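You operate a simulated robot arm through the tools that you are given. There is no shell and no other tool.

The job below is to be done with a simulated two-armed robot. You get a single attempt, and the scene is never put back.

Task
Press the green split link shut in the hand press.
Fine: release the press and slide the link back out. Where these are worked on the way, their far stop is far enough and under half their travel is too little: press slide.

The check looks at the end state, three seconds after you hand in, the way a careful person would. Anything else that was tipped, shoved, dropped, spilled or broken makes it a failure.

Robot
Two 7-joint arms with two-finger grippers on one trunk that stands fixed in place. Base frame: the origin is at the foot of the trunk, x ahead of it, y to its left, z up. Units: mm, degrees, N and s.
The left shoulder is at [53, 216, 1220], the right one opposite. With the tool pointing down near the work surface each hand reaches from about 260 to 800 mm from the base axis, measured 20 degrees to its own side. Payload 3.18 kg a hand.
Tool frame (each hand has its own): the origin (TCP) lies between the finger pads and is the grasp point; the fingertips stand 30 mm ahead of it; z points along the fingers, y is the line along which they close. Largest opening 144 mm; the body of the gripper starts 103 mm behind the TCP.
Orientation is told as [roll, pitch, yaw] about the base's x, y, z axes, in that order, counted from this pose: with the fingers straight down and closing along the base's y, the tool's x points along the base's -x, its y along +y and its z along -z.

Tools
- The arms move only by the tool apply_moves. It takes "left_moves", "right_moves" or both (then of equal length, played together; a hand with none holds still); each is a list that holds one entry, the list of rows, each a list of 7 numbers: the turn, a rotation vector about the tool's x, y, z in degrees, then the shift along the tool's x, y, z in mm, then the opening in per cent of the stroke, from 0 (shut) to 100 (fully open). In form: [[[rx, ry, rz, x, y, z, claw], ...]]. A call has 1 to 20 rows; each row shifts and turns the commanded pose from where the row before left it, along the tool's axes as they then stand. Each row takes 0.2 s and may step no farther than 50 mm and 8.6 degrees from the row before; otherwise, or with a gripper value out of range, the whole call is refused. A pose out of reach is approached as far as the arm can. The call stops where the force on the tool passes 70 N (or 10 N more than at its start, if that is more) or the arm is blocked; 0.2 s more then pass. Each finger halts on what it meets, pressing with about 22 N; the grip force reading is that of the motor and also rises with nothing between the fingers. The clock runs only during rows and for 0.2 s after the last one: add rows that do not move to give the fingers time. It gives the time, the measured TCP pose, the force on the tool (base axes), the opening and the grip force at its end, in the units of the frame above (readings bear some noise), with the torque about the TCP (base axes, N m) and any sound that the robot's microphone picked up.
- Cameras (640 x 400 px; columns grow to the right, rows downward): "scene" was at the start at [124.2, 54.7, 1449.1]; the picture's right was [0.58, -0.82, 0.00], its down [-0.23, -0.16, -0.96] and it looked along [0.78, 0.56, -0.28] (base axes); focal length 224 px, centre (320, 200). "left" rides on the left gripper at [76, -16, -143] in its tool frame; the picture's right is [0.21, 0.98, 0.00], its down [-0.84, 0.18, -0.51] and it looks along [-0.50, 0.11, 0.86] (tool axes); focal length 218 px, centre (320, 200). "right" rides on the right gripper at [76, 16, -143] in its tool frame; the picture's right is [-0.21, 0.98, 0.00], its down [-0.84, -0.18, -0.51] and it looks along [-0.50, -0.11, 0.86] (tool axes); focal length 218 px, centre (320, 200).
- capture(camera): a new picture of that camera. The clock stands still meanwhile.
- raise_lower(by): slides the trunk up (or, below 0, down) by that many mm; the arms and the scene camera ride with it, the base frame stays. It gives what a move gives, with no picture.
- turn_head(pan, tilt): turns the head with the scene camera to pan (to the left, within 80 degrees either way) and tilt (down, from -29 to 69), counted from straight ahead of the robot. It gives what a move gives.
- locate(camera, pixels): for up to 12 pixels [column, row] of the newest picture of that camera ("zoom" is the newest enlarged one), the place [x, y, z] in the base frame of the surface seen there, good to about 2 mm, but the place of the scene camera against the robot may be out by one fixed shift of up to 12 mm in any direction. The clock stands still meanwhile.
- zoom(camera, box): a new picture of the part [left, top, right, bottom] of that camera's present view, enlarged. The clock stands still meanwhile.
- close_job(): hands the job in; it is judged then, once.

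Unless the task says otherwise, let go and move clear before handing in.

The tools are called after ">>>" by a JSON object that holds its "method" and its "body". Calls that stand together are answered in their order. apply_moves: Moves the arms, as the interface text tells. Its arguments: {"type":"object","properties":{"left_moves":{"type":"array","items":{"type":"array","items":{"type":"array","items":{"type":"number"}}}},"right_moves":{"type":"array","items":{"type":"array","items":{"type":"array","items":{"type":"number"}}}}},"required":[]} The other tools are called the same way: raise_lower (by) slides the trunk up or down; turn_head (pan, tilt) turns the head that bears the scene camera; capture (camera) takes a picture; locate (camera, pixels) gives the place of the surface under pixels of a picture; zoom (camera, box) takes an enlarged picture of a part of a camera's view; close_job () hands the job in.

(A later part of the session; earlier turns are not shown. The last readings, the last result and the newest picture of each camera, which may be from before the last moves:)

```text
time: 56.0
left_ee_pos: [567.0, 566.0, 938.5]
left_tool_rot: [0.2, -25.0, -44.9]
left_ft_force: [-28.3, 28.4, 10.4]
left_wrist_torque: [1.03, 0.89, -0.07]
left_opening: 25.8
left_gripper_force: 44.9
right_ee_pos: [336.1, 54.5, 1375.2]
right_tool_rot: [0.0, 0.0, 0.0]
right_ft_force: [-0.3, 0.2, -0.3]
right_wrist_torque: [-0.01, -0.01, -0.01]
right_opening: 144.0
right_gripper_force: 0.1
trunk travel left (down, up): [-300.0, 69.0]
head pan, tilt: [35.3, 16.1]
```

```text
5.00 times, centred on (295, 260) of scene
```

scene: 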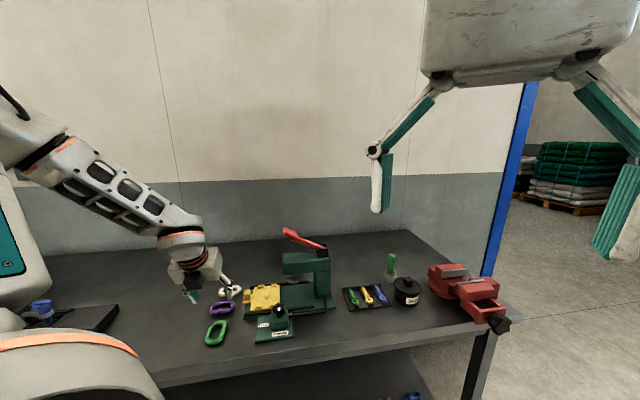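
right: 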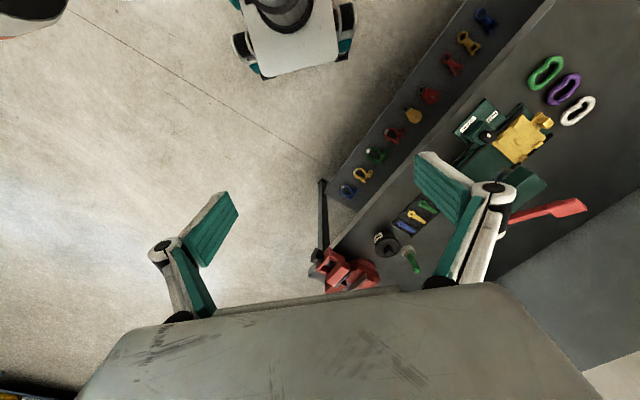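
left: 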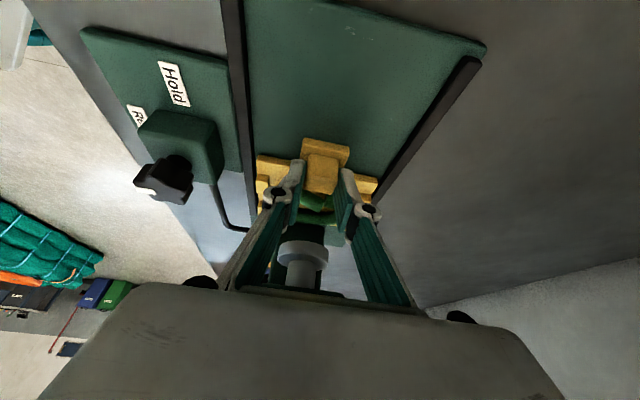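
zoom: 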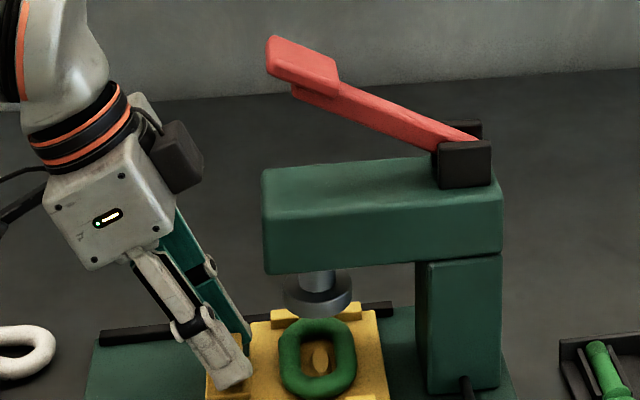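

The force rose to 40 N along the slide, so the tray has reached its inner stop after about 100 mm. I'll open and withdraw back along the lean.

>>> {"method": "apply_moves", "body": {"left_moves": [[[0, 0, 0, 0, 0, 0, 40], [0, 0, 0, 0, 0, 0, 40], [0, 0, 0, 0, 0, -20, 40], [0, 0, 0, 0, 0, -40, 40], [0, 0, 0, 0, 0, -40, 40], [0, 0, 0, 0, 0, 0, 40]]]}}

>>> {"method": "capture", "body": {"camera": "left"}}

>>> {"method": "zoom", "body": {"camera": "scene", "box": [240, 220, 350, 300]}}

```text
time: 57.4
left_ee_pos: [537.3, 589.9, 1031.6]
left_tool_rot: [-0.1, -25.1, -44.9]
left_ft_force: [0.6, 0.1, 0.2]
left_wrist_torque: [-0.05, 0.02, 0.01]
left_opening: 57.7
left_gripper_force: 0.0
right_ee_pos: [339.6, 52.0, 1372.6]
right_tool_rot: [0.0, 0.1, -0.1]
right_ft_force: [0.5, -0.7, -0.3]
right_wrist_torque: [-0.02, 0.02, 0.01]
right_opening: 144.0
right_gripper_force: 0.0
trunk travel left (down, up): [-300.0, 69.0]
head pan, tilt: [35.3, 16.1]
```

```text
taken
```

left: 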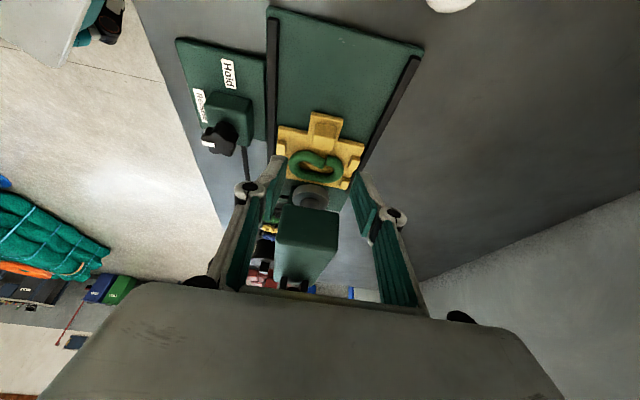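

```text
5.00 times, centred on (295, 260) of scene
```

zoom: 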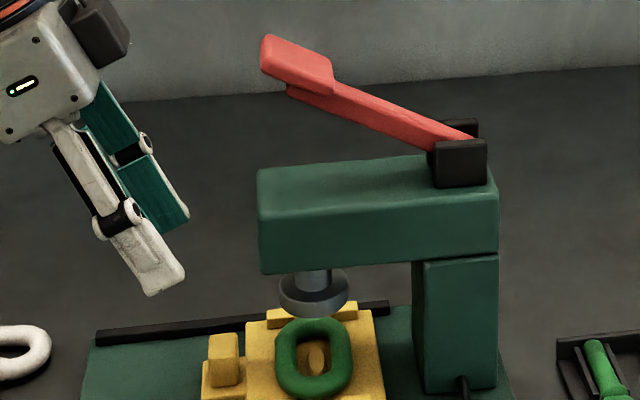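

The tray is fully in and the link sits under the ram. Next is the valve, so I'll look closely at the knob from both cameras.

>>> {"method": "zoom", "body": {"camera": "scene", "box": [250, 290, 310, 345]}}

>>> {"method": "locate", "body": {"camera": "zoom", "pixels": [[320, 150], [320, 130], [320, 180], [280, 150], [360, 150], [320, 210]]}}

>>> {"method": "zoom", "body": {"camera": "left", "box": [170, 40, 280, 170]}}

>>> {"method": "locate", "body": {"camera": "zoom", "pixels": [[285, 300], [270, 320], [300, 290], [260, 310]]}}

```text
7.27 times, centred on (280, 318) of scene
```

zoom: 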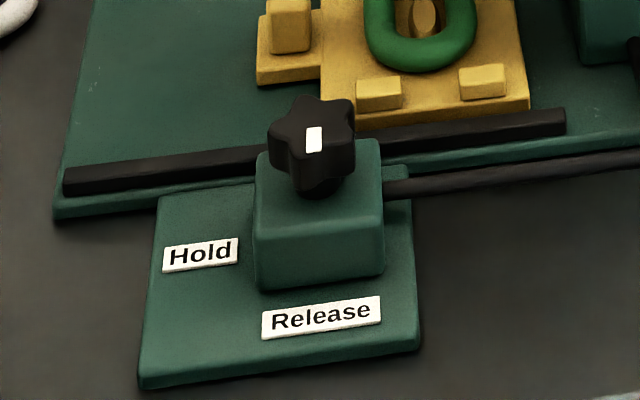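

```text
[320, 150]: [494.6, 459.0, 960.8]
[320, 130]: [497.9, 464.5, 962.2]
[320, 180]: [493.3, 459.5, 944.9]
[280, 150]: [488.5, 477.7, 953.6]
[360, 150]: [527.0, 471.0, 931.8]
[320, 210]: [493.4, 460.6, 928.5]
```

```text
3.08 times, centred on (225, 105) of left
```

zoom: 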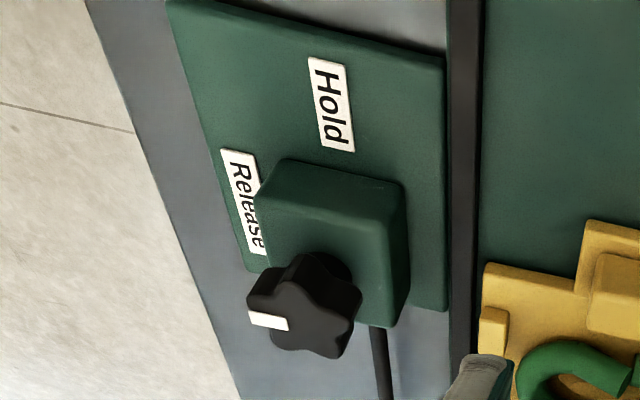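

```text
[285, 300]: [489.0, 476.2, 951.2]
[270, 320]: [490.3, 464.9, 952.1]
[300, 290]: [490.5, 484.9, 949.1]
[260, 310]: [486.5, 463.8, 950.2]
```

The knob has a vertical axis, with its top at z≈951. The white bar points to −v (Release), and Hold lies to +u, a 90° clockwise turn from above, so yaw −45° → −135° will do it. I'll straighten up and move above the knob.

>>> {"method": "apply_moves", "body": {"left_moves": [[[0, 0, 0, -12.7, 0, -27.2, 50], [0, 6.25, 0, 0, 0, 0, 50], [0, 6.25, 0, 0, 0, 0, 50], [0, 6.25, 0, 0, 0, 0, 50], [0, 6.25, 0, 0, 0, 0, 50], [0, 0, 0, -17, -39.3, 5, 50], [0, 0, 0, -17, -39.3, 5, 50], [0, 0, 0, -17, -39.3, 5, 50], [0, 0, 0, 0, 0, 0, 50]]]}}

>>> {"method": "capture", "body": {"camera": "left"}}

>>> {"method": "zoom", "body": {"camera": "left", "box": [230, 100, 410, 250]}}

```text
time: 59.4
left_ee_pos: [493.5, 471.2, 1045.4]
left_tool_rot: [0.1, -0.1, -44.9]
left_ft_force: [0.4, -0.7, 0.5]
left_wrist_torque: [-0.04, 0.02, 0.01]
left_opening: 72.0
left_gripper_force: 0.1
right_ee_pos: [340.6, 52.9, 1374.0]
right_tool_rot: [0.0, 0.1, -0.1]
right_ft_force: [-0.5, 1.0, -0.3]
right_wrist_torque: [-0.02, 0.0, 0.03]
right_opening: 143.9
right_gripper_force: 0.0
trunk travel left (down, up): [-300.0, 69.0]
head pan, tilt: [35.3, 16.1]
```

```text
taken
```

left: 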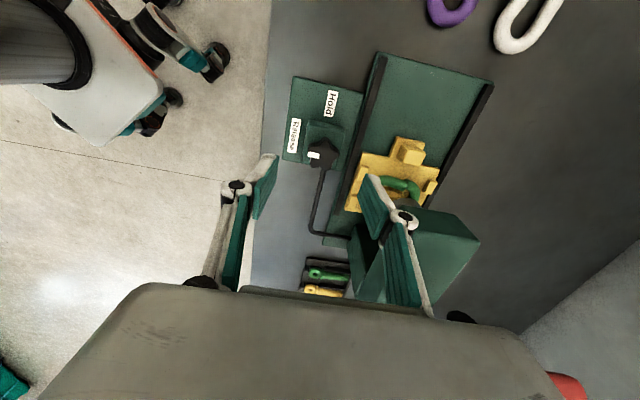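

```text
2.67 times, centred on (320, 175) of left
```

zoom: 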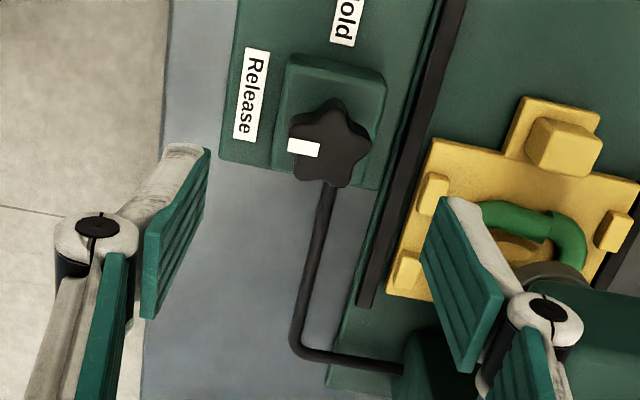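

The knob's star is at about (330,147), and the bar points left toward Release. I'll locate its centre and lobes, and the block top.

>>> {"method": "locate", "body": {"camera": "zoom", "pixels": [[331, 147], [334, 105], [366, 140], [347, 180], [304, 178], [297, 130], [340, 150], [350, 75], [375, 95], [305, 150]]}}

```text
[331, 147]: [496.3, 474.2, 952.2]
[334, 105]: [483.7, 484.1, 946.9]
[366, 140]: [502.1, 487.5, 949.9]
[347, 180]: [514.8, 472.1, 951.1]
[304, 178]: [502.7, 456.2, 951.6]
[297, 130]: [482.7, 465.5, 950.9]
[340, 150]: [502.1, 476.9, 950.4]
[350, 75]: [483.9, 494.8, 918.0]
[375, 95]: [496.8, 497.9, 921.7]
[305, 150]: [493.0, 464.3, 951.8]
```

The knob centre is about (497,473.5), with the block top at z≈921. I'll descend around it to z=961 and close.

>>> {"method": "apply_moves", "body": {"left_moves": [[[0, 0, 0, -0.3, 1.4, 28.1, 50], [0, 0, 0, -0.3, 1.4, 28.1, 50], [0, 0, 0, -0.3, 1.3, 28.1, 50], [0, 0, 0, 0, 0, 0, 50], [0, 0, 0, 0, 0, 0, 10], [0, 0, 0, 0, 0, 0, 10], [0, 0, 0, 0, 0, 0, 10]]]}}

>>> {"method": "zoom", "body": {"camera": "left", "box": [230, 100, 410, 250]}}

```text
time: 61.0
left_ee_pos: [498.0, 472.8, 961.1]
left_tool_rot: [0.1, -0.1, -44.8]
left_ft_force: [-0.5, 0.7, 1.2]
left_wrist_torque: [-0.07, -0.09, 0.02]
left_opening: 34.5
left_gripper_force: 44.8
right_ee_pos: [338.6, 53.9, 1374.8]
right_tool_rot: [0.0, -0.1, -0.1]
right_ft_force: [-0.4, 0.0, -0.6]
right_wrist_torque: [-0.01, -0.01, 0.04]
right_opening: 143.8
right_gripper_force: 0.0
trunk travel left (down, up): [-300.0, 69.0]
head pan, tilt: [35.3, 16.1]
```

```text
2.67 times, centred on (320, 175) of left
```

zoom: 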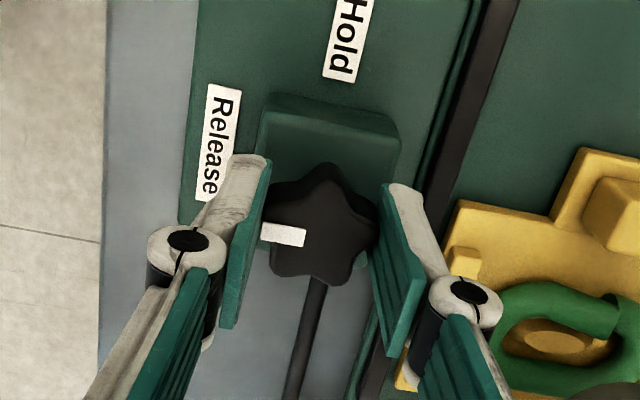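

The knob is held across 34.5 mm. I'll turn it 90° clockwise (yaw −45° → −135°) in steps.

>>> {"method": "apply_moves", "body": {"left_moves": [[[0, 0, 5, 0, 0, 0, 10], [0, 0, 7.5, 0, 0, 0, 10], [0, 0, 7.5, 0, 0, 0, 10], [0, 0, 7.5, 0, 0, 0, 10], [0, 0, 7.5, 0, 0, 0, 10], [0, 0, 7.5, 0, 0, 0, 10], [0, 0, 0, 0, 0, 0, 10]]]}}

>>> {"method": "zoom", "body": {"camera": "left", "box": [230, 100, 410, 250]}}

```text
time: 62.6
left_ee_pos: [499.0, 474.2, 961.4]
left_tool_rot: [0.4, 0.0, -87.5]
left_ft_force: [15.0, 13.0, 5.3]
left_wrist_torque: [0.42, -0.61, 0.06]
left_opening: 34.7
left_gripper_force: 45.0
right_ee_pos: [340.4, 52.8, 1373.7]
right_tool_rot: [0.0, 0.1, -0.1]
right_ft_force: [0.2, -0.8, 0.0]
right_wrist_torque: [0.0, -0.02, 0.01]
right_opening: 143.9
right_gripper_force: 0.1
trunk travel left (down, up): [-300.0, 69.0]
head pan, tilt: [35.3, 16.1]
```

```text
2.67 times, centred on (320, 175) of left
```

zoom: 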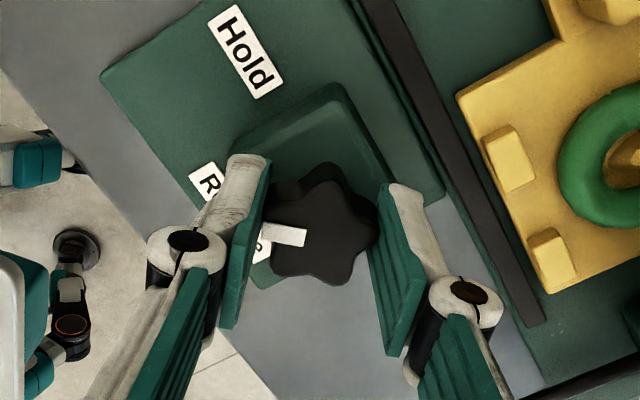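

The knob is turning with the hand (bar at (285,235), yaw −87.5°). I'll relieve the small side load and finish the quarter turn.

>>> {"method": "apply_moves", "body": {"left_moves": [[[0, 0, 0, 0.8, 0.8, 0, 10], [0, 0, 7.5, 0, 0, 0, 10], [0, 0, 7.5, 0, 0, 0, 10], [0, 0, 7.5, 0, 0, 0, 10], [0, 0, 7.5, 0, 0, 0, 10], [0, 0, 7.5, 0, 0, 0, 10], [0, 0, 7.5, 0, 0, 0, 10], [0, 0, 3, 0, 0, 0, 10], [0, 0, 0, 0, 0, 0, 10]]]}}

>>> {"method": "zoom", "body": {"camera": "left", "box": [230, 100, 410, 250]}}

>>> {"method": "zoom", "body": {"camera": "scene", "box": [220, 230, 340, 345]}}

```text
time: 64.6
left_ee_pos: [501.7, 472.8, 960.8]
left_tool_rot: [0.4, 0.3, -135.6]
left_ft_force: [30.6, -2.9, 6.1]
left_wrist_torque: [-0.43, -0.65, 0.58]
left_opening: 34.7
left_gripper_force: 44.7
right_ee_pos: [341.5, 52.2, 1373.7]
right_tool_rot: [0.0, 0.1, -0.1]
right_ft_force: [-0.1, -1.2, -0.2]
right_wrist_torque: [0.0, -0.01, -0.02]
right_opening: 143.7
right_gripper_force: 0.0
trunk travel left (down, up): [-300.0, 69.0]
head pan, tilt: [35.3, 16.1]
```

```text
2.67 times, centred on (320, 175) of left
```

zoom: 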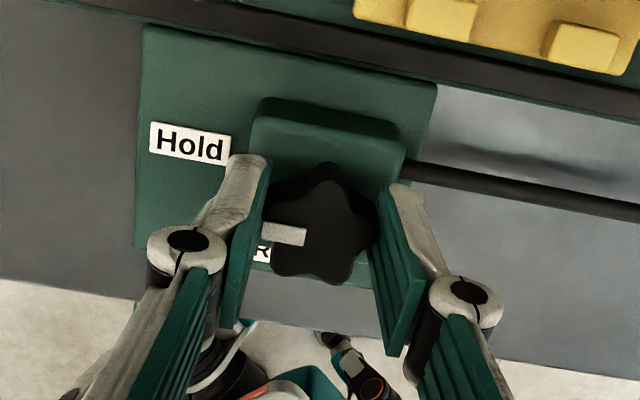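

```text
3.48 times, centred on (280, 288) of scene
```

zoom: 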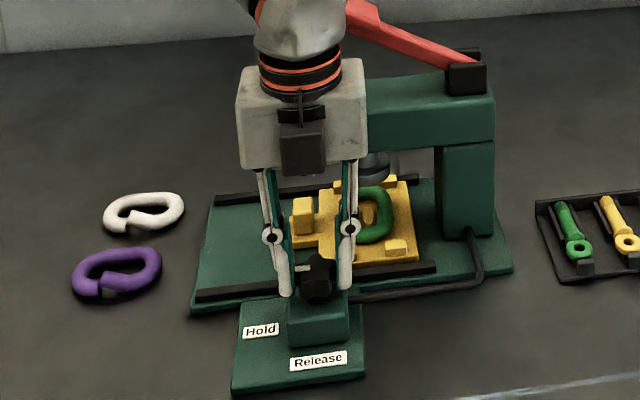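

The bar now points to the Hold side and torque rose to 0.6 N m, so it seems to be at its stop. I'll open, rise clear and check.

>>> {"method": "apply_moves", "body": {"left_moves": [[[0, 0, 0, 0, 0, 0, 45], [0, 0, 0, 0, 0, 0, 45], [0, 0, 0, 0, 0, -30, 45], [0, 0, 0, 0, 0, -40, 45], [0, 0, 0, 0, 0, -40, 45], [0, 0, 0, 0, 0, 0, 45]]]}}

>>> {"method": "capture", "body": {"camera": "left"}}

>>> {"method": "zoom", "body": {"camera": "left", "box": [250, 90, 390, 200]}}

```text
time: 66.0
left_ee_pos: [496.7, 474.8, 1069.9]
left_tool_rot: [0.1, 0.0, -135.3]
left_ft_force: [-0.3, 0.1, -0.2]
left_wrist_torque: [-0.03, 0.01, -0.02]
left_opening: 64.8
left_gripper_force: 0.0
right_ee_pos: [338.6, 53.2, 1372.6]
right_tool_rot: [0.1, 0.1, -0.3]
right_ft_force: [0.0, 0.4, 0.1]
right_wrist_torque: [-0.03, 0.01, 0.0]
right_opening: 144.0
right_gripper_force: 0.1
trunk travel left (down, up): [-300.0, 69.0]
head pan, tilt: [35.3, 16.1]
```

```text
taken
```

left: 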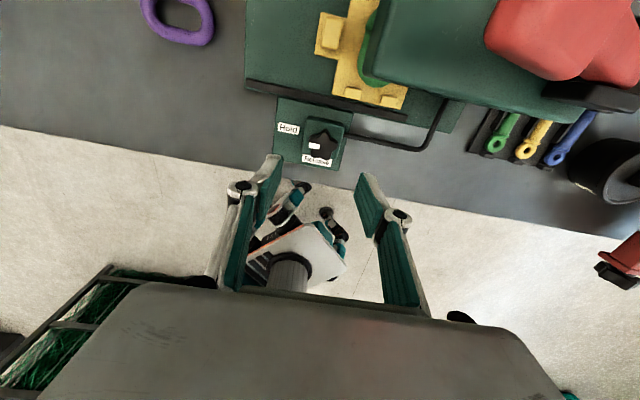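

```text
3.64 times, centred on (320, 145) of left
```

zoom: 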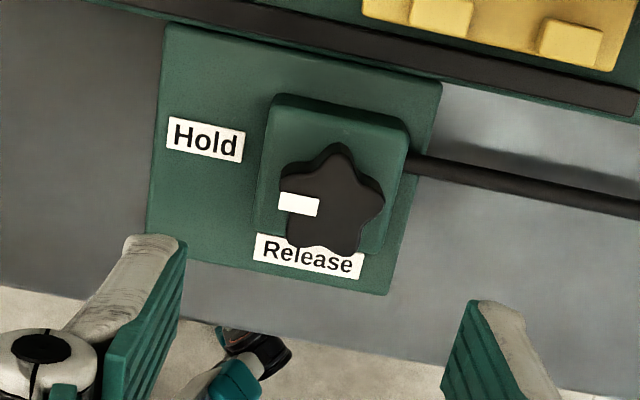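

The knob bar points at Hold. Now the lever: I'll zoom in and locate its paddle. From the knob, the scene camera's offset is about (+2,−5,+9).

>>> {"method": "zoom", "body": {"camera": "scene", "box": [270, 215, 340, 265]}}

>>> {"method": "locate", "body": {"camera": "zoom", "pixels": [[135, 125], [165, 135], [200, 150], [240, 165], [150, 160], [200, 185], [240, 210], [300, 200], [400, 245], [460, 275], [265, 190], [130, 145]]}}

>>> {"method": "locate", "body": {"camera": "left", "pixels": [[500, 30], [540, 50], [570, 60], [600, 20], [580, 75], [520, 10], [560, 30]]}}

```text
8.00 times, centred on (305, 240) of scene
```

zoom: 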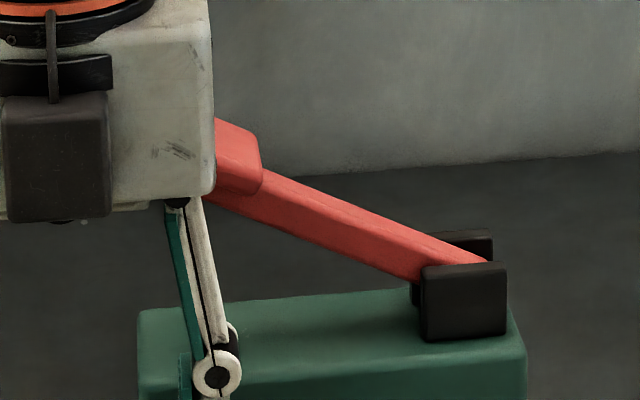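

```text
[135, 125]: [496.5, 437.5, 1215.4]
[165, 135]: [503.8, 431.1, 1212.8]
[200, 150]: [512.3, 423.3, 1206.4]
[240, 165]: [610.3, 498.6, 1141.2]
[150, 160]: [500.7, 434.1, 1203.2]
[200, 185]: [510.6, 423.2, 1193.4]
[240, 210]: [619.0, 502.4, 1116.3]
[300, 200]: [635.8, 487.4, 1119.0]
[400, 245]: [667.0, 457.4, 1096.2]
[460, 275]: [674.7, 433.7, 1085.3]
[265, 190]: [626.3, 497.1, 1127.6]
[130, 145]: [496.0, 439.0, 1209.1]
```

```text
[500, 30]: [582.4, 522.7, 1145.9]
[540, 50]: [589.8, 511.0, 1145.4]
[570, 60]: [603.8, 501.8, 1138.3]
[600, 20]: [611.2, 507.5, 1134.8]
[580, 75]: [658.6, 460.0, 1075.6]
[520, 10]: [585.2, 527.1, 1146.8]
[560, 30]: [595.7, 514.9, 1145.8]
```

The lever paddle top is at about z 1146, centred near v≈797 and u from −38 to −75, with the pivot well behind it. I'll close the fingers, rise well above and move over the paddle.

>>> {"method": "apply_moves", "body": {"left_moves": [[[0, 0, 0, 0, 0, -40, 0], [0, 0, 0, 0, 0, -40, 0], [0, 0, 0, 0, 0, -40, 0], [0, 0, 0, 0, 0, -40, 0], [0, 0, 0, 36.7, 12, 0, 0], [0, 0, 0, 36.7, 12, 0, 0], [0, 0, 0, 36.7, 12, 0, 0], [0, 0, 0, 0, 0, 0, 0]]]}}

>>> {"method": "capture", "body": {"camera": "left"}}

>>> {"method": "capture", "body": {"camera": "scene"}}

```text
time: 67.8
left_ee_pos: [598.3, 525.1, 1233.3]
left_tool_rot: [0.1, 0.1, -135.3]
left_ft_force: [-0.3, 0.4, 0.8]
left_wrist_torque: [0.01, -0.06, 0.0]
left_opening: 0.0
left_gripper_force: 21.9
right_ee_pos: [336.9, 52.5, 1375.6]
right_tool_rot: [0.3, -0.1, -0.2]
right_ft_force: [-0.1, 0.9, 0.0]
right_wrist_torque: [0.03, -0.03, -0.01]
right_opening: 143.7
right_gripper_force: 0.0
trunk travel left (down, up): [-300.0, 69.0]
head pan, tilt: [35.3, 16.1]
```

```text
taken
```

left: 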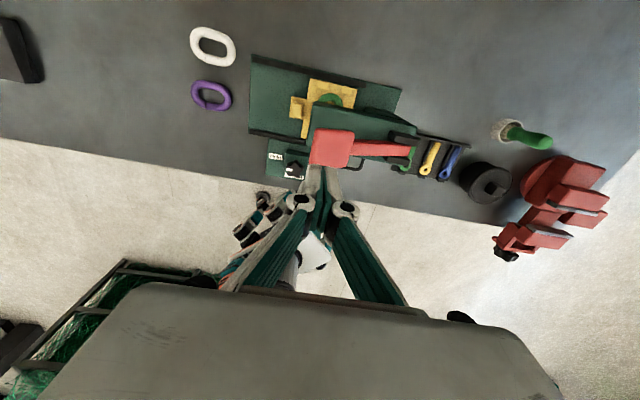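

```text
taken
```

scene: 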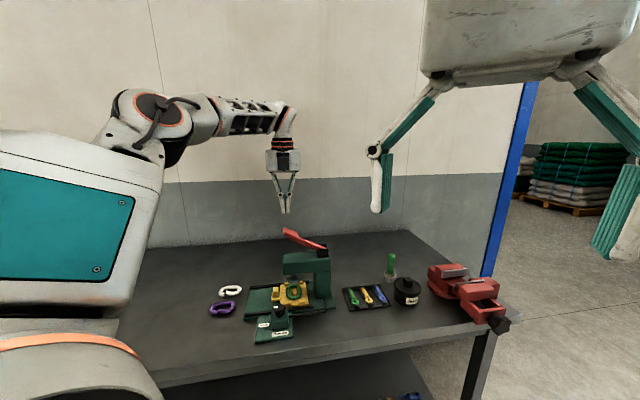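

The hand is above the paddle, seen at (332,148). I'll measure the paddle and lever from here.

>>> {"method": "zoom", "body": {"camera": "left", "box": [290, 110, 430, 200]}}

>>> {"method": "locate", "body": {"camera": "zoom", "pixels": [[110, 105], [270, 105], [95, 235], [260, 255], [180, 175], [120, 170], [255, 175], [400, 185], [500, 190], [180, 120], [180, 230], [530, 220]]}}

```text
4.44 times, centred on (360, 155) of left
```

zoom: 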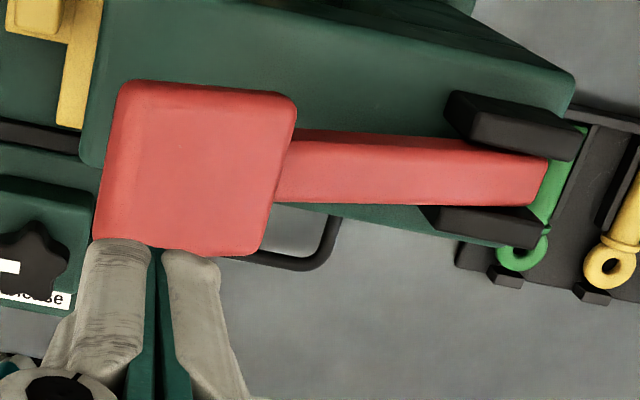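

```text
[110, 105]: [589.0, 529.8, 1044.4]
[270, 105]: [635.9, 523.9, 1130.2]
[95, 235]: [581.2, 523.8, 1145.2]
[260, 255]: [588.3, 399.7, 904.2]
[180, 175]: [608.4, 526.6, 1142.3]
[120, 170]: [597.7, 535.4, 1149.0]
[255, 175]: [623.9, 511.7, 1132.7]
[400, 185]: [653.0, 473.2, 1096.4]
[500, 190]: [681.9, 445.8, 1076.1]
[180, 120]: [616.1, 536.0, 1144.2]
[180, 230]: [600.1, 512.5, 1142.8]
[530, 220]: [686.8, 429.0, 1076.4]
```

The paddle centre is (608,527,1142), so I'm about 7.6 mm short in v. I'll shift and lower to just above it.

>>> {"method": "apply_moves", "body": {"left_moves": [[[0, 0, 0, 7.6, 0, 20, 0], [0, 0, 0, 0, 0, 20, 0], [0, 0, 0, 0, 0, 14, 0], [0, 0, 0, 0, 0, 4, 0], [0, 0, 0, 0, 0, 0, 0]]]}}

>>> {"method": "zoom", "body": {"camera": "scene", "box": [250, 190, 350, 270]}}

```text
time: 69.0
left_ee_pos: [604.5, 532.2, 1175.8]
left_tool_rot: [0.1, 0.2, -135.2]
left_ft_force: [-5.7, 9.1, 8.6]
left_wrist_torque: [0.32, 0.16, 0.02]
left_opening: 0.1
left_gripper_force: 21.9
right_ee_pos: [338.1, 53.0, 1375.1]
right_tool_rot: [0.1, 0.1, -0.1]
right_ft_force: [0.2, 0.4, 0.1]
right_wrist_torque: [0.04, 0.01, -0.01]
right_opening: 144.2
right_gripper_force: 0.0
trunk travel left (down, up): [-300.0, 69.0]
head pan, tilt: [35.3, 16.1]
```

```text
5.00 times, centred on (300, 230) of scene
```

zoom: 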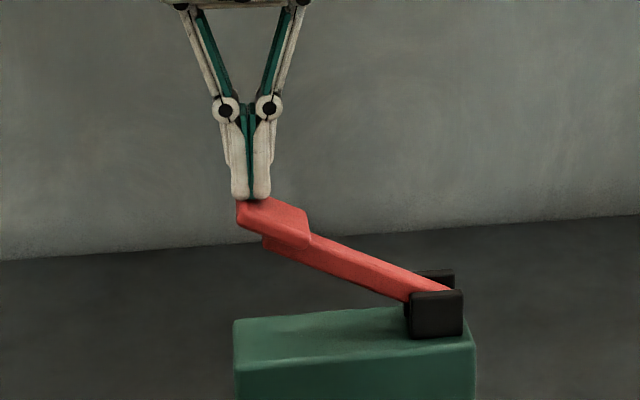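

Contact is made on the paddle (about 9 N up). I'll press down along the lever's arc and watch the force.

>>> {"method": "apply_moves", "body": {"left_moves": [[[0, 0, 0, 0, -2, 8, 0], [0, 0, 0, 0, -2, 8, 0], [0, 0, 0, 0, -2, 8, 0], [0, 0, 0, 0, 0, 0, 0]]]}}

>>> {"method": "zoom", "body": {"camera": "scene", "box": [240, 210, 350, 310]}}

```text
time: 70.0
left_ee_pos: [602.0, 536.9, 1149.5]
left_tool_rot: [0.0, 0.1, -135.4]
left_ft_force: [-0.9, -0.4, 2.8]
left_wrist_torque: [0.02, 0.03, 0.03]
left_opening: 0.0
left_gripper_force: 22.2
right_ee_pos: [338.6, 51.5, 1374.6]
right_tool_rot: [0.2, 0.0, -0.1]
right_ft_force: [0.3, 0.1, -0.1]
right_wrist_torque: [0.05, 0.04, -0.05]
right_opening: 144.0
right_gripper_force: 0.2
trunk travel left (down, up): [-300.0, 69.0]
head pan, tilt: [35.3, 16.1]
```

```text
4.00 times, centred on (295, 260) of scene
```

zoom: 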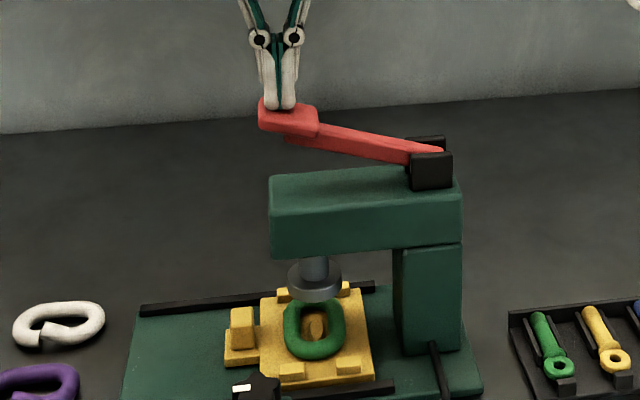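

The lever is going down easily and the ram is descending. I'll keep pressing.

>>> {"method": "apply_moves", "body": {"left_moves": [[[0, 0, 0, 0, -1, 8, 0], [0, 0, 0, 0, -1, 8, 0], [0, 0, 0, 0, 0, 8, 0], [0, 0, 0, 0, 0, 0, 0]]]}}

>>> {"method": "zoom", "body": {"camera": "scene", "box": [240, 210, 350, 310]}}

```text
time: 71.0
left_ee_pos: [599.2, 536.4, 1126.6]
left_tool_rot: [0.1, 0.1, -135.4]
left_ft_force: [0.4, 1.2, 4.6]
left_wrist_torque: [0.01, 0.04, -0.04]
left_opening: 0.1
left_gripper_force: 22.0
right_ee_pos: [338.9, 53.1, 1374.6]
right_tool_rot: [0.2, 0.0, 0.0]
right_ft_force: [0.2, 0.9, 0.5]
right_wrist_torque: [0.01, -0.02, 0.0]
right_opening: 144.2
right_gripper_force: 0.1
trunk travel left (down, up): [-300.0, 69.0]
head pan, tilt: [35.3, 16.1]
```

```text
4.00 times, centred on (295, 260) of scene
```

zoom: 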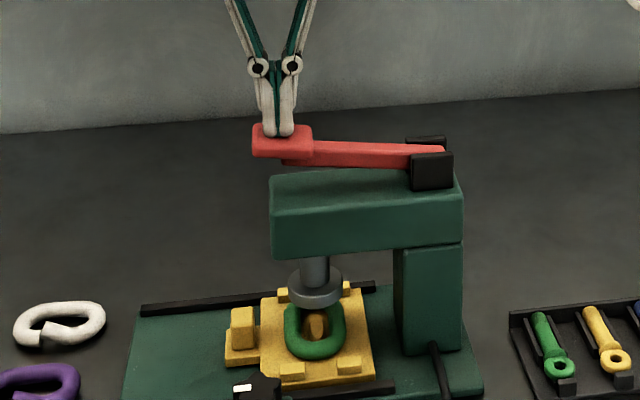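

The ram disc is nearly on the link. I'll keep pressing in small steps.

>>> {"method": "apply_moves", "body": {"left_moves": [[[0, 0, 0, 0, 0, 6, 0], [0, 0, 0, 0, 0, 6, 0], [0, 0, 0, 0, 1, 6, 0], [0, 0, 0, 0, 0, 0, 0]]]}}

>>> {"method": "zoom", "body": {"camera": "scene", "box": [240, 210, 350, 310]}}

```text
time: 72.0
left_ee_pos: [599.0, 538.3, 1111.9]
left_tool_rot: [0.3, 0.6, -135.3]
left_ft_force: [-2.4, 13.0, 37.6]
left_wrist_torque: [0.22, 0.39, -0.05]
left_opening: 5.9
left_gripper_force: 30.9
right_ee_pos: [335.7, 52.6, 1374.6]
right_tool_rot: [0.2, -0.2, -0.2]
right_ft_force: [0.5, 0.0, -0.6]
right_wrist_torque: [-0.01, -0.02, -0.02]
right_opening: 144.1
right_gripper_force: 0.0
trunk travel left (down, up): [-300.0, 69.0]
head pan, tilt: [35.3, 16.1]
```

```text
4.00 times, centred on (295, 260) of scene
```

zoom: 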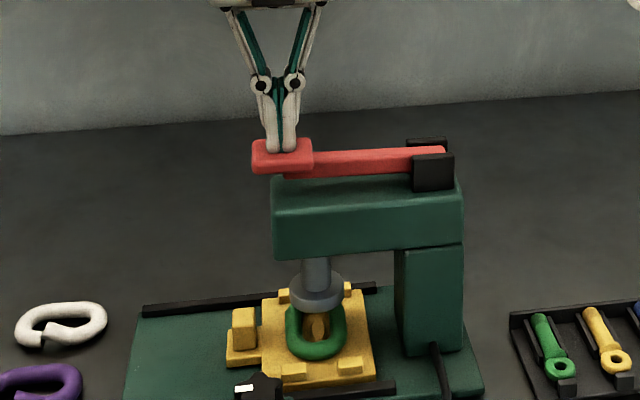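

The force has risen to 38 N with the lever about level and the ram on the link. I'll press a bit harder, up to the allowed limit.

>>> {"method": "apply_moves", "body": {"left_moves": [[[0, 0, 0, 0, 0, 4, 0], [0, 0, 0, 0, 0, 4, 0], [0, 0, 0, 0, 0, 4, 0], [0, 0, 0, 0, 0, 0, 0]]]}}

>>> {"method": "zoom", "body": {"camera": "scene", "box": [240, 210, 350, 310]}}

>>> {"method": "capture", "body": {"camera": "left"}}

```text
time: 72.7
left_ee_pos: [604.6, 536.4, 1112.8]
left_tool_rot: [0.7, 1.2, -135.1]
left_ft_force: [-13.2, -0.9, 32.8]
left_wrist_torque: [-0.21, 0.74, 0.03]
left_opening: 0.0
left_gripper_force: 30.9
right_ee_pos: [336.6, 49.9, 1374.8]
right_tool_rot: [0.2, -0.1, -0.1]
right_ft_force: [0.2, -0.3, -1.1]
right_wrist_torque: [-0.03, 0.02, -0.01]
right_opening: 144.1
right_gripper_force: 0.1
trunk travel left (down, up): [-300.0, 69.0]
head pan, tilt: [35.3, 16.1]
stopped in row 3 (left hand): the force on the tool passed its limit at 73 N (the readings are from after the stop); the commanded pose is now the measured one
```

```text
4.00 times, centred on (295, 260) of scene
```

zoom: 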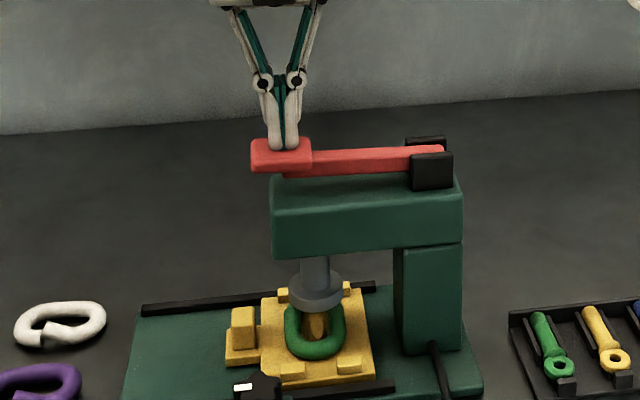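

```text
taken
```

left: 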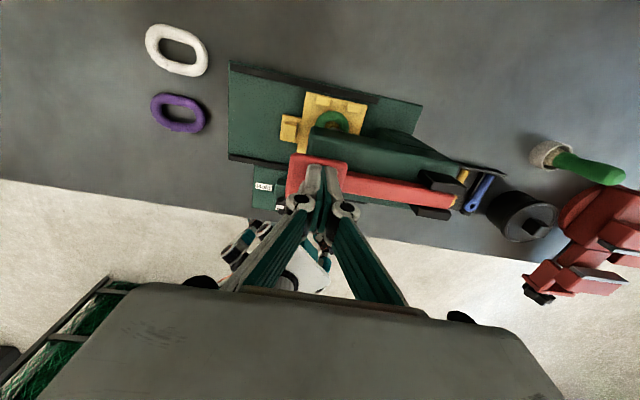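

A 73 N push brought no further travel. I'll zoom in on the ram and link to see whether the link has closed.

>>> {"method": "zoom", "body": {"camera": "scene", "box": [280, 270, 350, 315]}}

>>> {"method": "zoom", "body": {"camera": "scene", "box": [285, 235, 345, 285]}}

>>> {"method": "zoom", "body": {"camera": "left", "box": [270, 80, 390, 170]}}

```text
8.89 times, centred on (315, 292) of scene
```

zoom: 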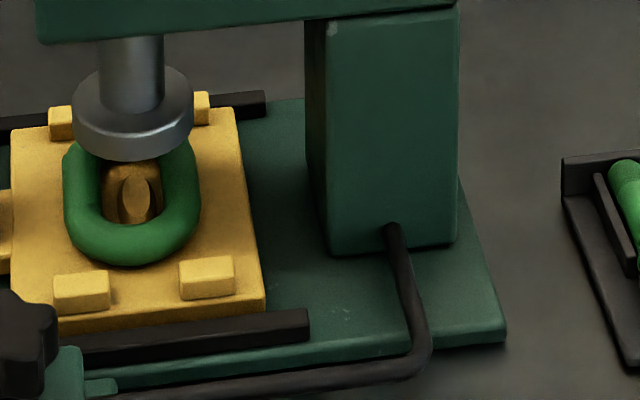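

```text
8.00 times, centred on (315, 260) of scene
```

zoom: 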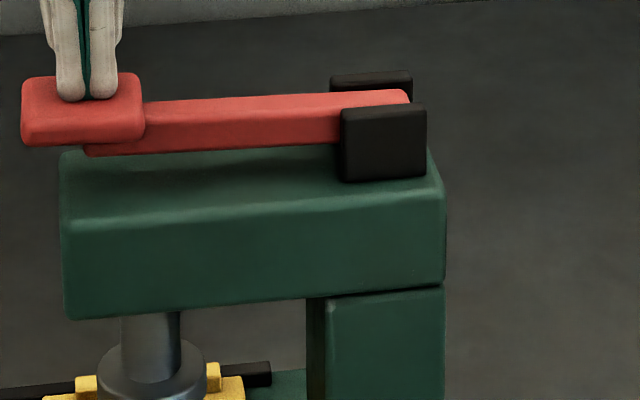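

```text
4.44 times, centred on (330, 125) of left
```

zoom: 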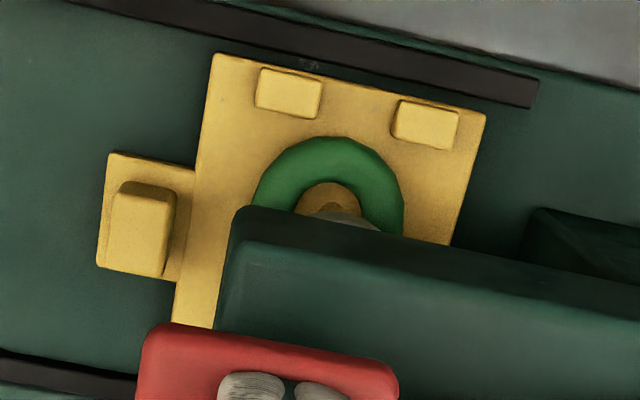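

I'll measure the ram disc's height against the link.

>>> {"method": "zoom", "body": {"camera": "scene", "box": [280, 270, 350, 315]}}

>>> {"method": "locate", "body": {"camera": "zoom", "pixels": [[130, 155], [130, 120], [90, 85], [180, 150], [85, 145], [85, 200], [180, 190], [130, 245], [100, 140], [135, 190], [195, 150], [70, 160]]}}

```text
8.89 times, centred on (315, 292) of scene
```

zoom: 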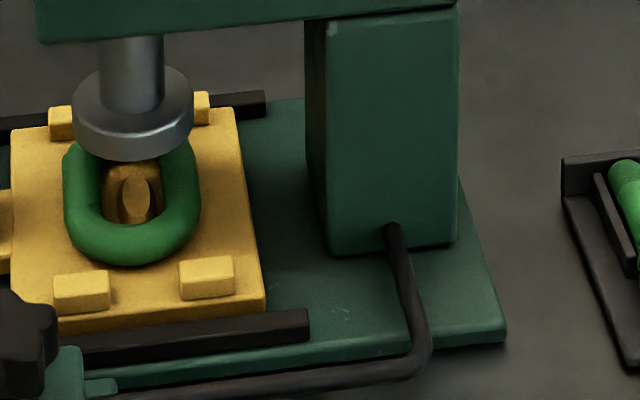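

```text
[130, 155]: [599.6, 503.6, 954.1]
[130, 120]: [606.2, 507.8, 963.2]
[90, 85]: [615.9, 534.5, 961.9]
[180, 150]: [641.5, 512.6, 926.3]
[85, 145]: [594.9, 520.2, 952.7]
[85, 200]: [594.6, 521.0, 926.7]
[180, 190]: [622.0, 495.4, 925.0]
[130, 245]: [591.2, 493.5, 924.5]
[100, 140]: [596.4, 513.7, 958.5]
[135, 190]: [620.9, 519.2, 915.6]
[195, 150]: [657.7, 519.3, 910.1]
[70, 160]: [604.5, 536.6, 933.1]
```

The disc bottom is at about z 944 (corrected), still 20–25 mm above the link, while the lever is at its stop. So it works like a pump. I'll let the lever up and see whether it returns and the ram holds.

>>> {"method": "apply_moves", "body": {"left_moves": [[[0, 0, 0, 0, 0, -10, 0], [0, 0, 0, 0, 0, -20, 0], [0, 0, 0, 0, 0, -25, 0], [0, 0, 0, 0, 0, -25, 0], [0, 0, 0, 0, 0, 0, 0]]]}}

>>> {"method": "zoom", "body": {"camera": "scene", "box": [240, 200, 350, 310]}}

>>> {"method": "zoom", "body": {"camera": "scene", "box": [280, 270, 350, 315]}}

>>> {"method": "locate", "body": {"camera": "zoom", "pixels": [[130, 155], [130, 120], [85, 145], [100, 140], [130, 140], [130, 100]]}}

```text
time: 73.9
left_ee_pos: [604.3, 536.9, 1186.2]
left_tool_rot: [0.5, 0.8, -135.3]
left_ft_force: [-0.2, -0.3, -0.6]
left_wrist_torque: [-0.02, 0.03, 0.0]
left_opening: 0.1
left_gripper_force: 30.4
right_ee_pos: [339.0, 51.6, 1374.2]
right_tool_rot: [0.0, 0.1, -0.1]
right_ft_force: [0.7, -0.4, -0.1]
right_wrist_torque: [0.0, -0.01, -0.02]
right_opening: 144.1
right_gripper_force: 0.0
trunk travel left (down, up): [-300.0, 69.0]
head pan, tilt: [35.3, 16.1]
```

```text
3.64 times, centred on (295, 255) of scene
```

zoom: 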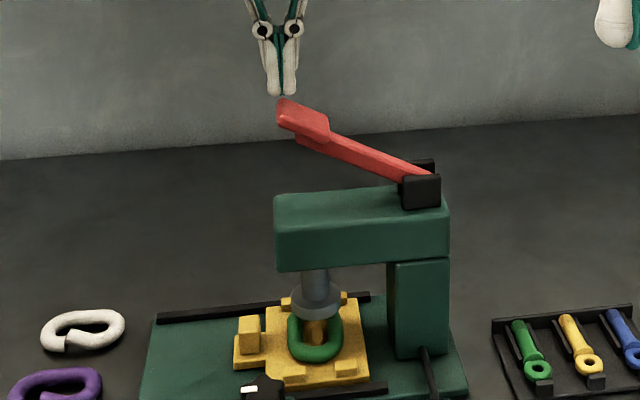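

```text
8.89 times, centred on (315, 292) of scene
```

zoom: 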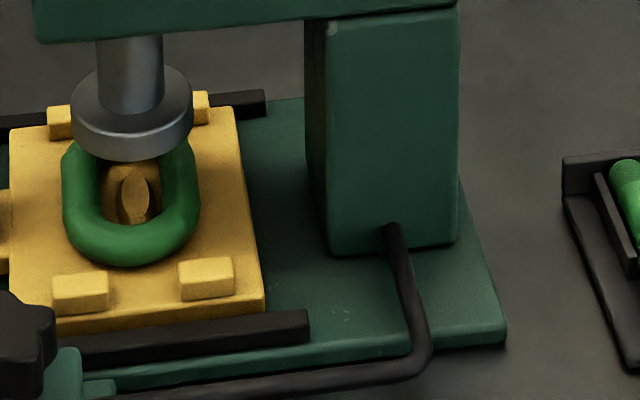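

```text
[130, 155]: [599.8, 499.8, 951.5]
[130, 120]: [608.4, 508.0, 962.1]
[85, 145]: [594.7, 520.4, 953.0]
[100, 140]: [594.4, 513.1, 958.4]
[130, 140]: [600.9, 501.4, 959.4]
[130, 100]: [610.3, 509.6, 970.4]
```

The lever sprang back by itself and the ram stayed down, so the valve is holding and the press works like a pump. I'll make a second full stroke.

>>> {"method": "apply_moves", "body": {"left_moves": [[[0, 0, 0, -4, 2, 8, 0], [0, 0, 0, 0, -1.5, 8, 0], [0, 0, 0, 0, -1.5, 8, 0], [0, 0, 0, 0, -1.5, 8, 0], [0, 0, 0, 0, -1.5, 8, 0], [0, 0, 0, 0, -1, 8, 0], [0, 0, 0, 0, 0, 8, 0], [0, 0, 0, 0, 0, 8, 0], [0, 0, 0, 0, 0, 8, 0], [0, 0, 0, 0, 0, 4, 0], [0, 0, 0, 0, 0, 0, 0]]]}}

>>> {"method": "zoom", "body": {"camera": "scene", "box": [240, 200, 350, 310]}}

>>> {"method": "zoom", "body": {"camera": "scene", "box": [280, 270, 350, 315]}}

>>> {"method": "locate", "body": {"camera": "zoom", "pixels": [[130, 175], [130, 165], [85, 160], [130, 120], [130, 140], [130, 155]]}}

```text
time: 76.3
left_ee_pos: [597.3, 536.9, 1112.5]
left_tool_rot: [0.7, 1.1, -135.4]
left_ft_force: [1.2, 3.0, 18.1]
left_wrist_torque: [0.02, 0.19, 0.01]
left_opening: 5.9
left_gripper_force: 31.2
right_ee_pos: [337.1, 52.0, 1374.7]
right_tool_rot: [0.1, 0.0, -0.1]
right_ft_force: [0.8, -0.4, -0.6]
right_wrist_torque: [0.0, 0.0, 0.0]
right_opening: 144.1
right_gripper_force: 0.0
trunk travel left (down, up): [-300.0, 69.0]
head pan, tilt: [35.3, 16.1]
```

```text
3.64 times, centred on (295, 255) of scene
```

zoom: 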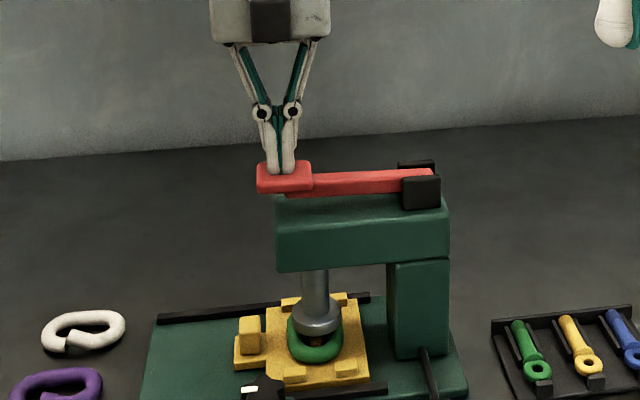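

```text
8.89 times, centred on (315, 292) of scene
```

zoom: 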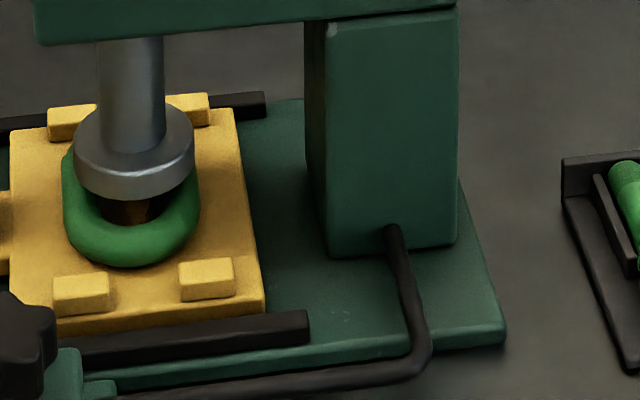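

```text
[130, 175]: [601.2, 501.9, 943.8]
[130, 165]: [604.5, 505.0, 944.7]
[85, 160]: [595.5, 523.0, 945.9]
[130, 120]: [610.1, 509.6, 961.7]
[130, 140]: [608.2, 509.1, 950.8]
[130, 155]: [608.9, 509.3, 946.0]
```

The ram dropped about another 16 mm and should now be just above the raised end. I'll let the lever up and make a third stroke.

>>> {"method": "apply_moves", "body": {"left_moves": [[[0, 0, 0, 0, 0, -15, 0], [0, 0, 0, 0, 0, -30, 0], [0, 0, 0, 0, 1, -30, 0], [0, 0, 0, 0, 1, 0, 0], [0, 0, 0, 3, 2, 6, 0], [0, 0, 0, 0, -1.5, 8, 0], [0, 0, 0, 0, -1.5, 8, 0], [0, 0, 0, 0, -1.5, 8, 0], [0, 0, 0, 0, -1.5, 8, 0], [0, 0, 0, 0, -1, 8, 0], [0, 0, 0, 0, 0, 8, 0], [0, 0, 0, 0, 0, 8, 0], [0, 0, 0, 0, 0, 8, 0], [0, 0, 0, 0, 0, 6, 0], [0, 0, 0, 0, 0, 0, 0]]]}}

>>> {"method": "zoom", "body": {"camera": "scene", "box": [240, 200, 350, 310]}}

>>> {"method": "zoom", "body": {"camera": "scene", "box": [280, 270, 350, 315]}}

```text
time: 79.5
left_ee_pos: [597.4, 540.4, 1113.2]
left_tool_rot: [0.9, 1.2, -135.4]
left_ft_force: [2.9, -2.7, 23.8]
left_wrist_torque: [-0.25, 0.18, 0.07]
left_opening: 6.2
left_gripper_force: 31.0
right_ee_pos: [336.4, 51.6, 1374.5]
right_tool_rot: [0.3, 0.0, -0.1]
right_ft_force: [-0.5, -0.1, 0.5]
right_wrist_torque: [-0.04, -0.04, 0.0]
right_opening: 144.1
right_gripper_force: 0.1
trunk travel left (down, up): [-300.0, 69.0]
head pan, tilt: [35.3, 16.1]
```

```text
3.64 times, centred on (295, 255) of scene
```

zoom: 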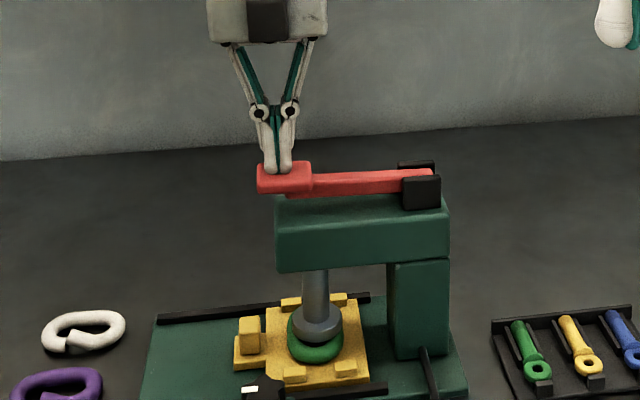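

```text
8.89 times, centred on (315, 292) of scene
```

zoom: 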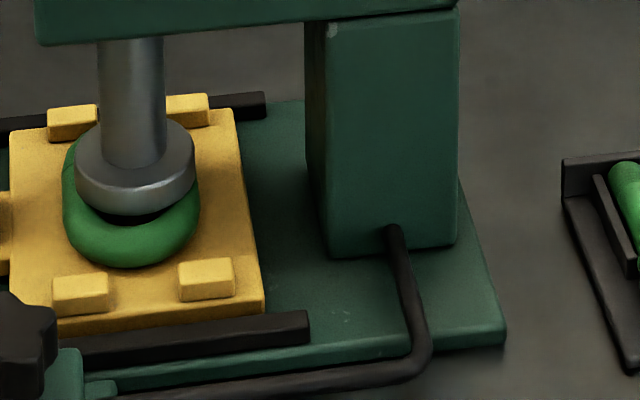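

The disc moved only about 6 mm this time and is now on the link. I'll do one more stroke and see whether the ram goes further.

>>> {"method": "apply_moves", "body": {"left_moves": [[[0, 0, 0, 0, 0, -15, 0], [0, 0, 0, 0, 0, -30, 0], [0, 0, 0, 0, 3, -30, 0], [0, 0, 0, 0, 2, 0, 0], [0, 0, 0, 0, 1, 6, 0], [0, 0, 0, 0, -1.5, 8, 0], [0, 0, 0, 0, -1.5, 8, 0], [0, 0, 0, 0, -1.5, 8, 0], [0, 0, 0, 0, -1.5, 8, 0], [0, 0, 0, 0, -1, 8, 0], [0, 0, 0, 0, 0, 8, 0], [0, 0, 0, 0, 0, 8, 0], [0, 0, 0, 0, 0, 8, 0], [0, 0, 0, 0, 0, 6, 0], [0, 0, 0, 0, 0, 0, 0]]]}}

>>> {"method": "zoom", "body": {"camera": "scene", "box": [240, 200, 350, 310]}}

>>> {"method": "zoom", "body": {"camera": "scene", "box": [280, 270, 350, 315]}}

```text
time: 82.7
left_ee_pos: [597.2, 543.5, 1112.3]
left_tool_rot: [0.8, 1.4, -135.3]
left_ft_force: [-4.2, 5.9, 28.1]
left_wrist_torque: [0.02, 0.41, -0.06]
left_opening: 6.2
left_gripper_force: 30.9
right_ee_pos: [336.3, 51.6, 1376.9]
right_tool_rot: [0.2, -0.1, -0.1]
right_ft_force: [0.0, -0.4, 0.4]
right_wrist_torque: [-0.03, 0.0, -0.01]
right_opening: 144.2
right_gripper_force: 0.1
trunk travel left (down, up): [-300.0, 69.0]
head pan, tilt: [35.3, 16.1]
```

```text
3.64 times, centred on (295, 255) of scene
```

zoom: 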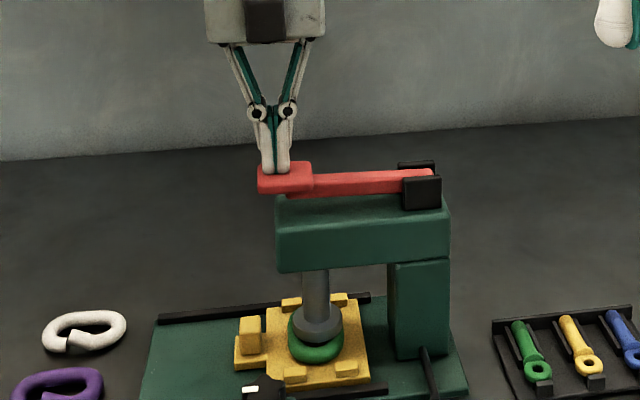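

```text
8.89 times, centred on (315, 292) of scene
```

zoom: 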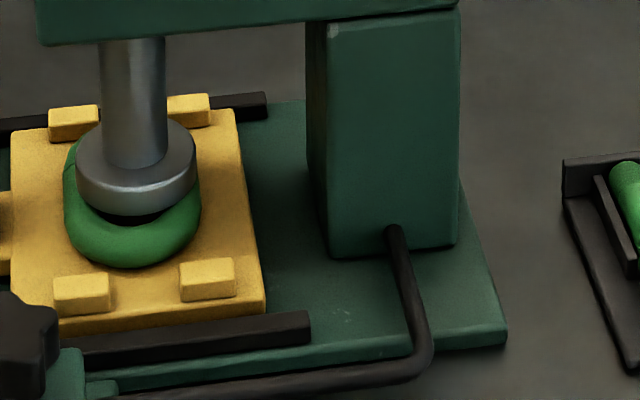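

No further ram movement, so it is against the link. I'll check the disc's height and, with the hand raised, how the link looks.

>>> {"method": "locate", "body": {"camera": "zoom", "pixels": [[137, 210], [137, 195], [95, 195], [85, 220], [180, 225], [130, 250]]}}

>>> {"method": "apply_moves", "body": {"left_moves": [[[0, 0, 0, 0, 0, -15, 0], [0, 0, 0, 0, 0, -30, 0], [0, 0, 0, 0, 0, -40, 0], [0, 0, 0, 0, -30, -20, 0], [0, 0, 0, 0, -40, 0, 0], [0, 0, 0, 0, -40, 0, 0], [0, 0, 0, 0, 0, 0, 0]]]}}

>>> {"method": "capture", "body": {"camera": "left"}}

>>> {"method": "zoom", "body": {"camera": "scene", "box": [240, 200, 350, 310]}}

```text
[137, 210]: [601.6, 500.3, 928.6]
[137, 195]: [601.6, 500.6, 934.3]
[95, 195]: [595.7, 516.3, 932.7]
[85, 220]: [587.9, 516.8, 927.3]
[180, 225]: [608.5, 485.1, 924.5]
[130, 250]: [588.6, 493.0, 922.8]
```

```text
time: 84.3
left_ee_pos: [518.3, 621.0, 1213.2]
left_tool_rot: [0.5, 1.0, -135.3]
left_ft_force: [0.4, -0.5, -0.3]
left_wrist_torque: [0.0, 0.05, 0.0]
left_opening: 0.1
left_gripper_force: 30.7
right_ee_pos: [339.9, 52.5, 1375.0]
right_tool_rot: [0.1, 0.0, -0.2]
right_ft_force: [0.5, -0.2, 0.5]
right_wrist_torque: [0.03, 0.04, -0.02]
right_opening: 144.0
right_gripper_force: 0.1
trunk travel left (down, up): [-300.0, 69.0]
head pan, tilt: [35.3, 16.1]
```

```text
taken
```

left: 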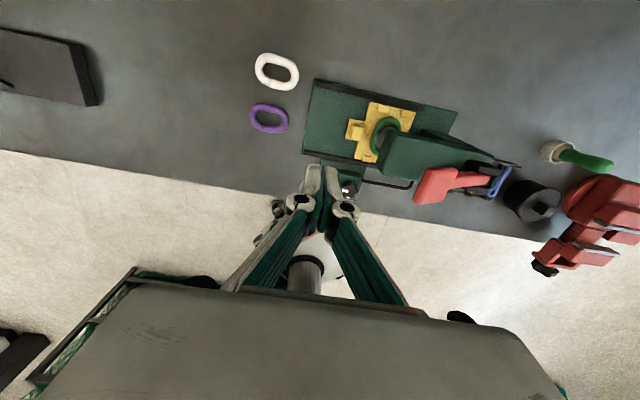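

```text
3.64 times, centred on (295, 255) of scene
```

zoom: 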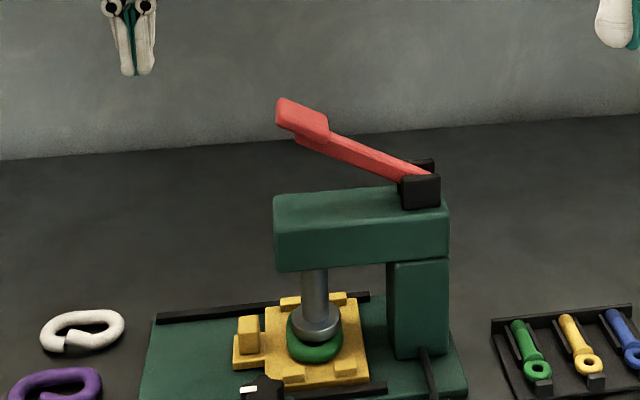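

The disc bottom is at about 918 (corrected), which is the flat link's top, so the raised end is pressed down. I'll take a closer look at the link from this side.

>>> {"method": "zoom", "body": {"camera": "left", "box": [340, 90, 430, 170]}}

```text
5.00 times, centred on (385, 130) of left
```

zoom: 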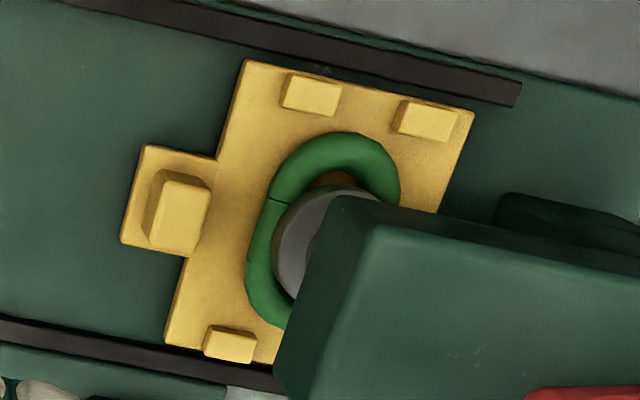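

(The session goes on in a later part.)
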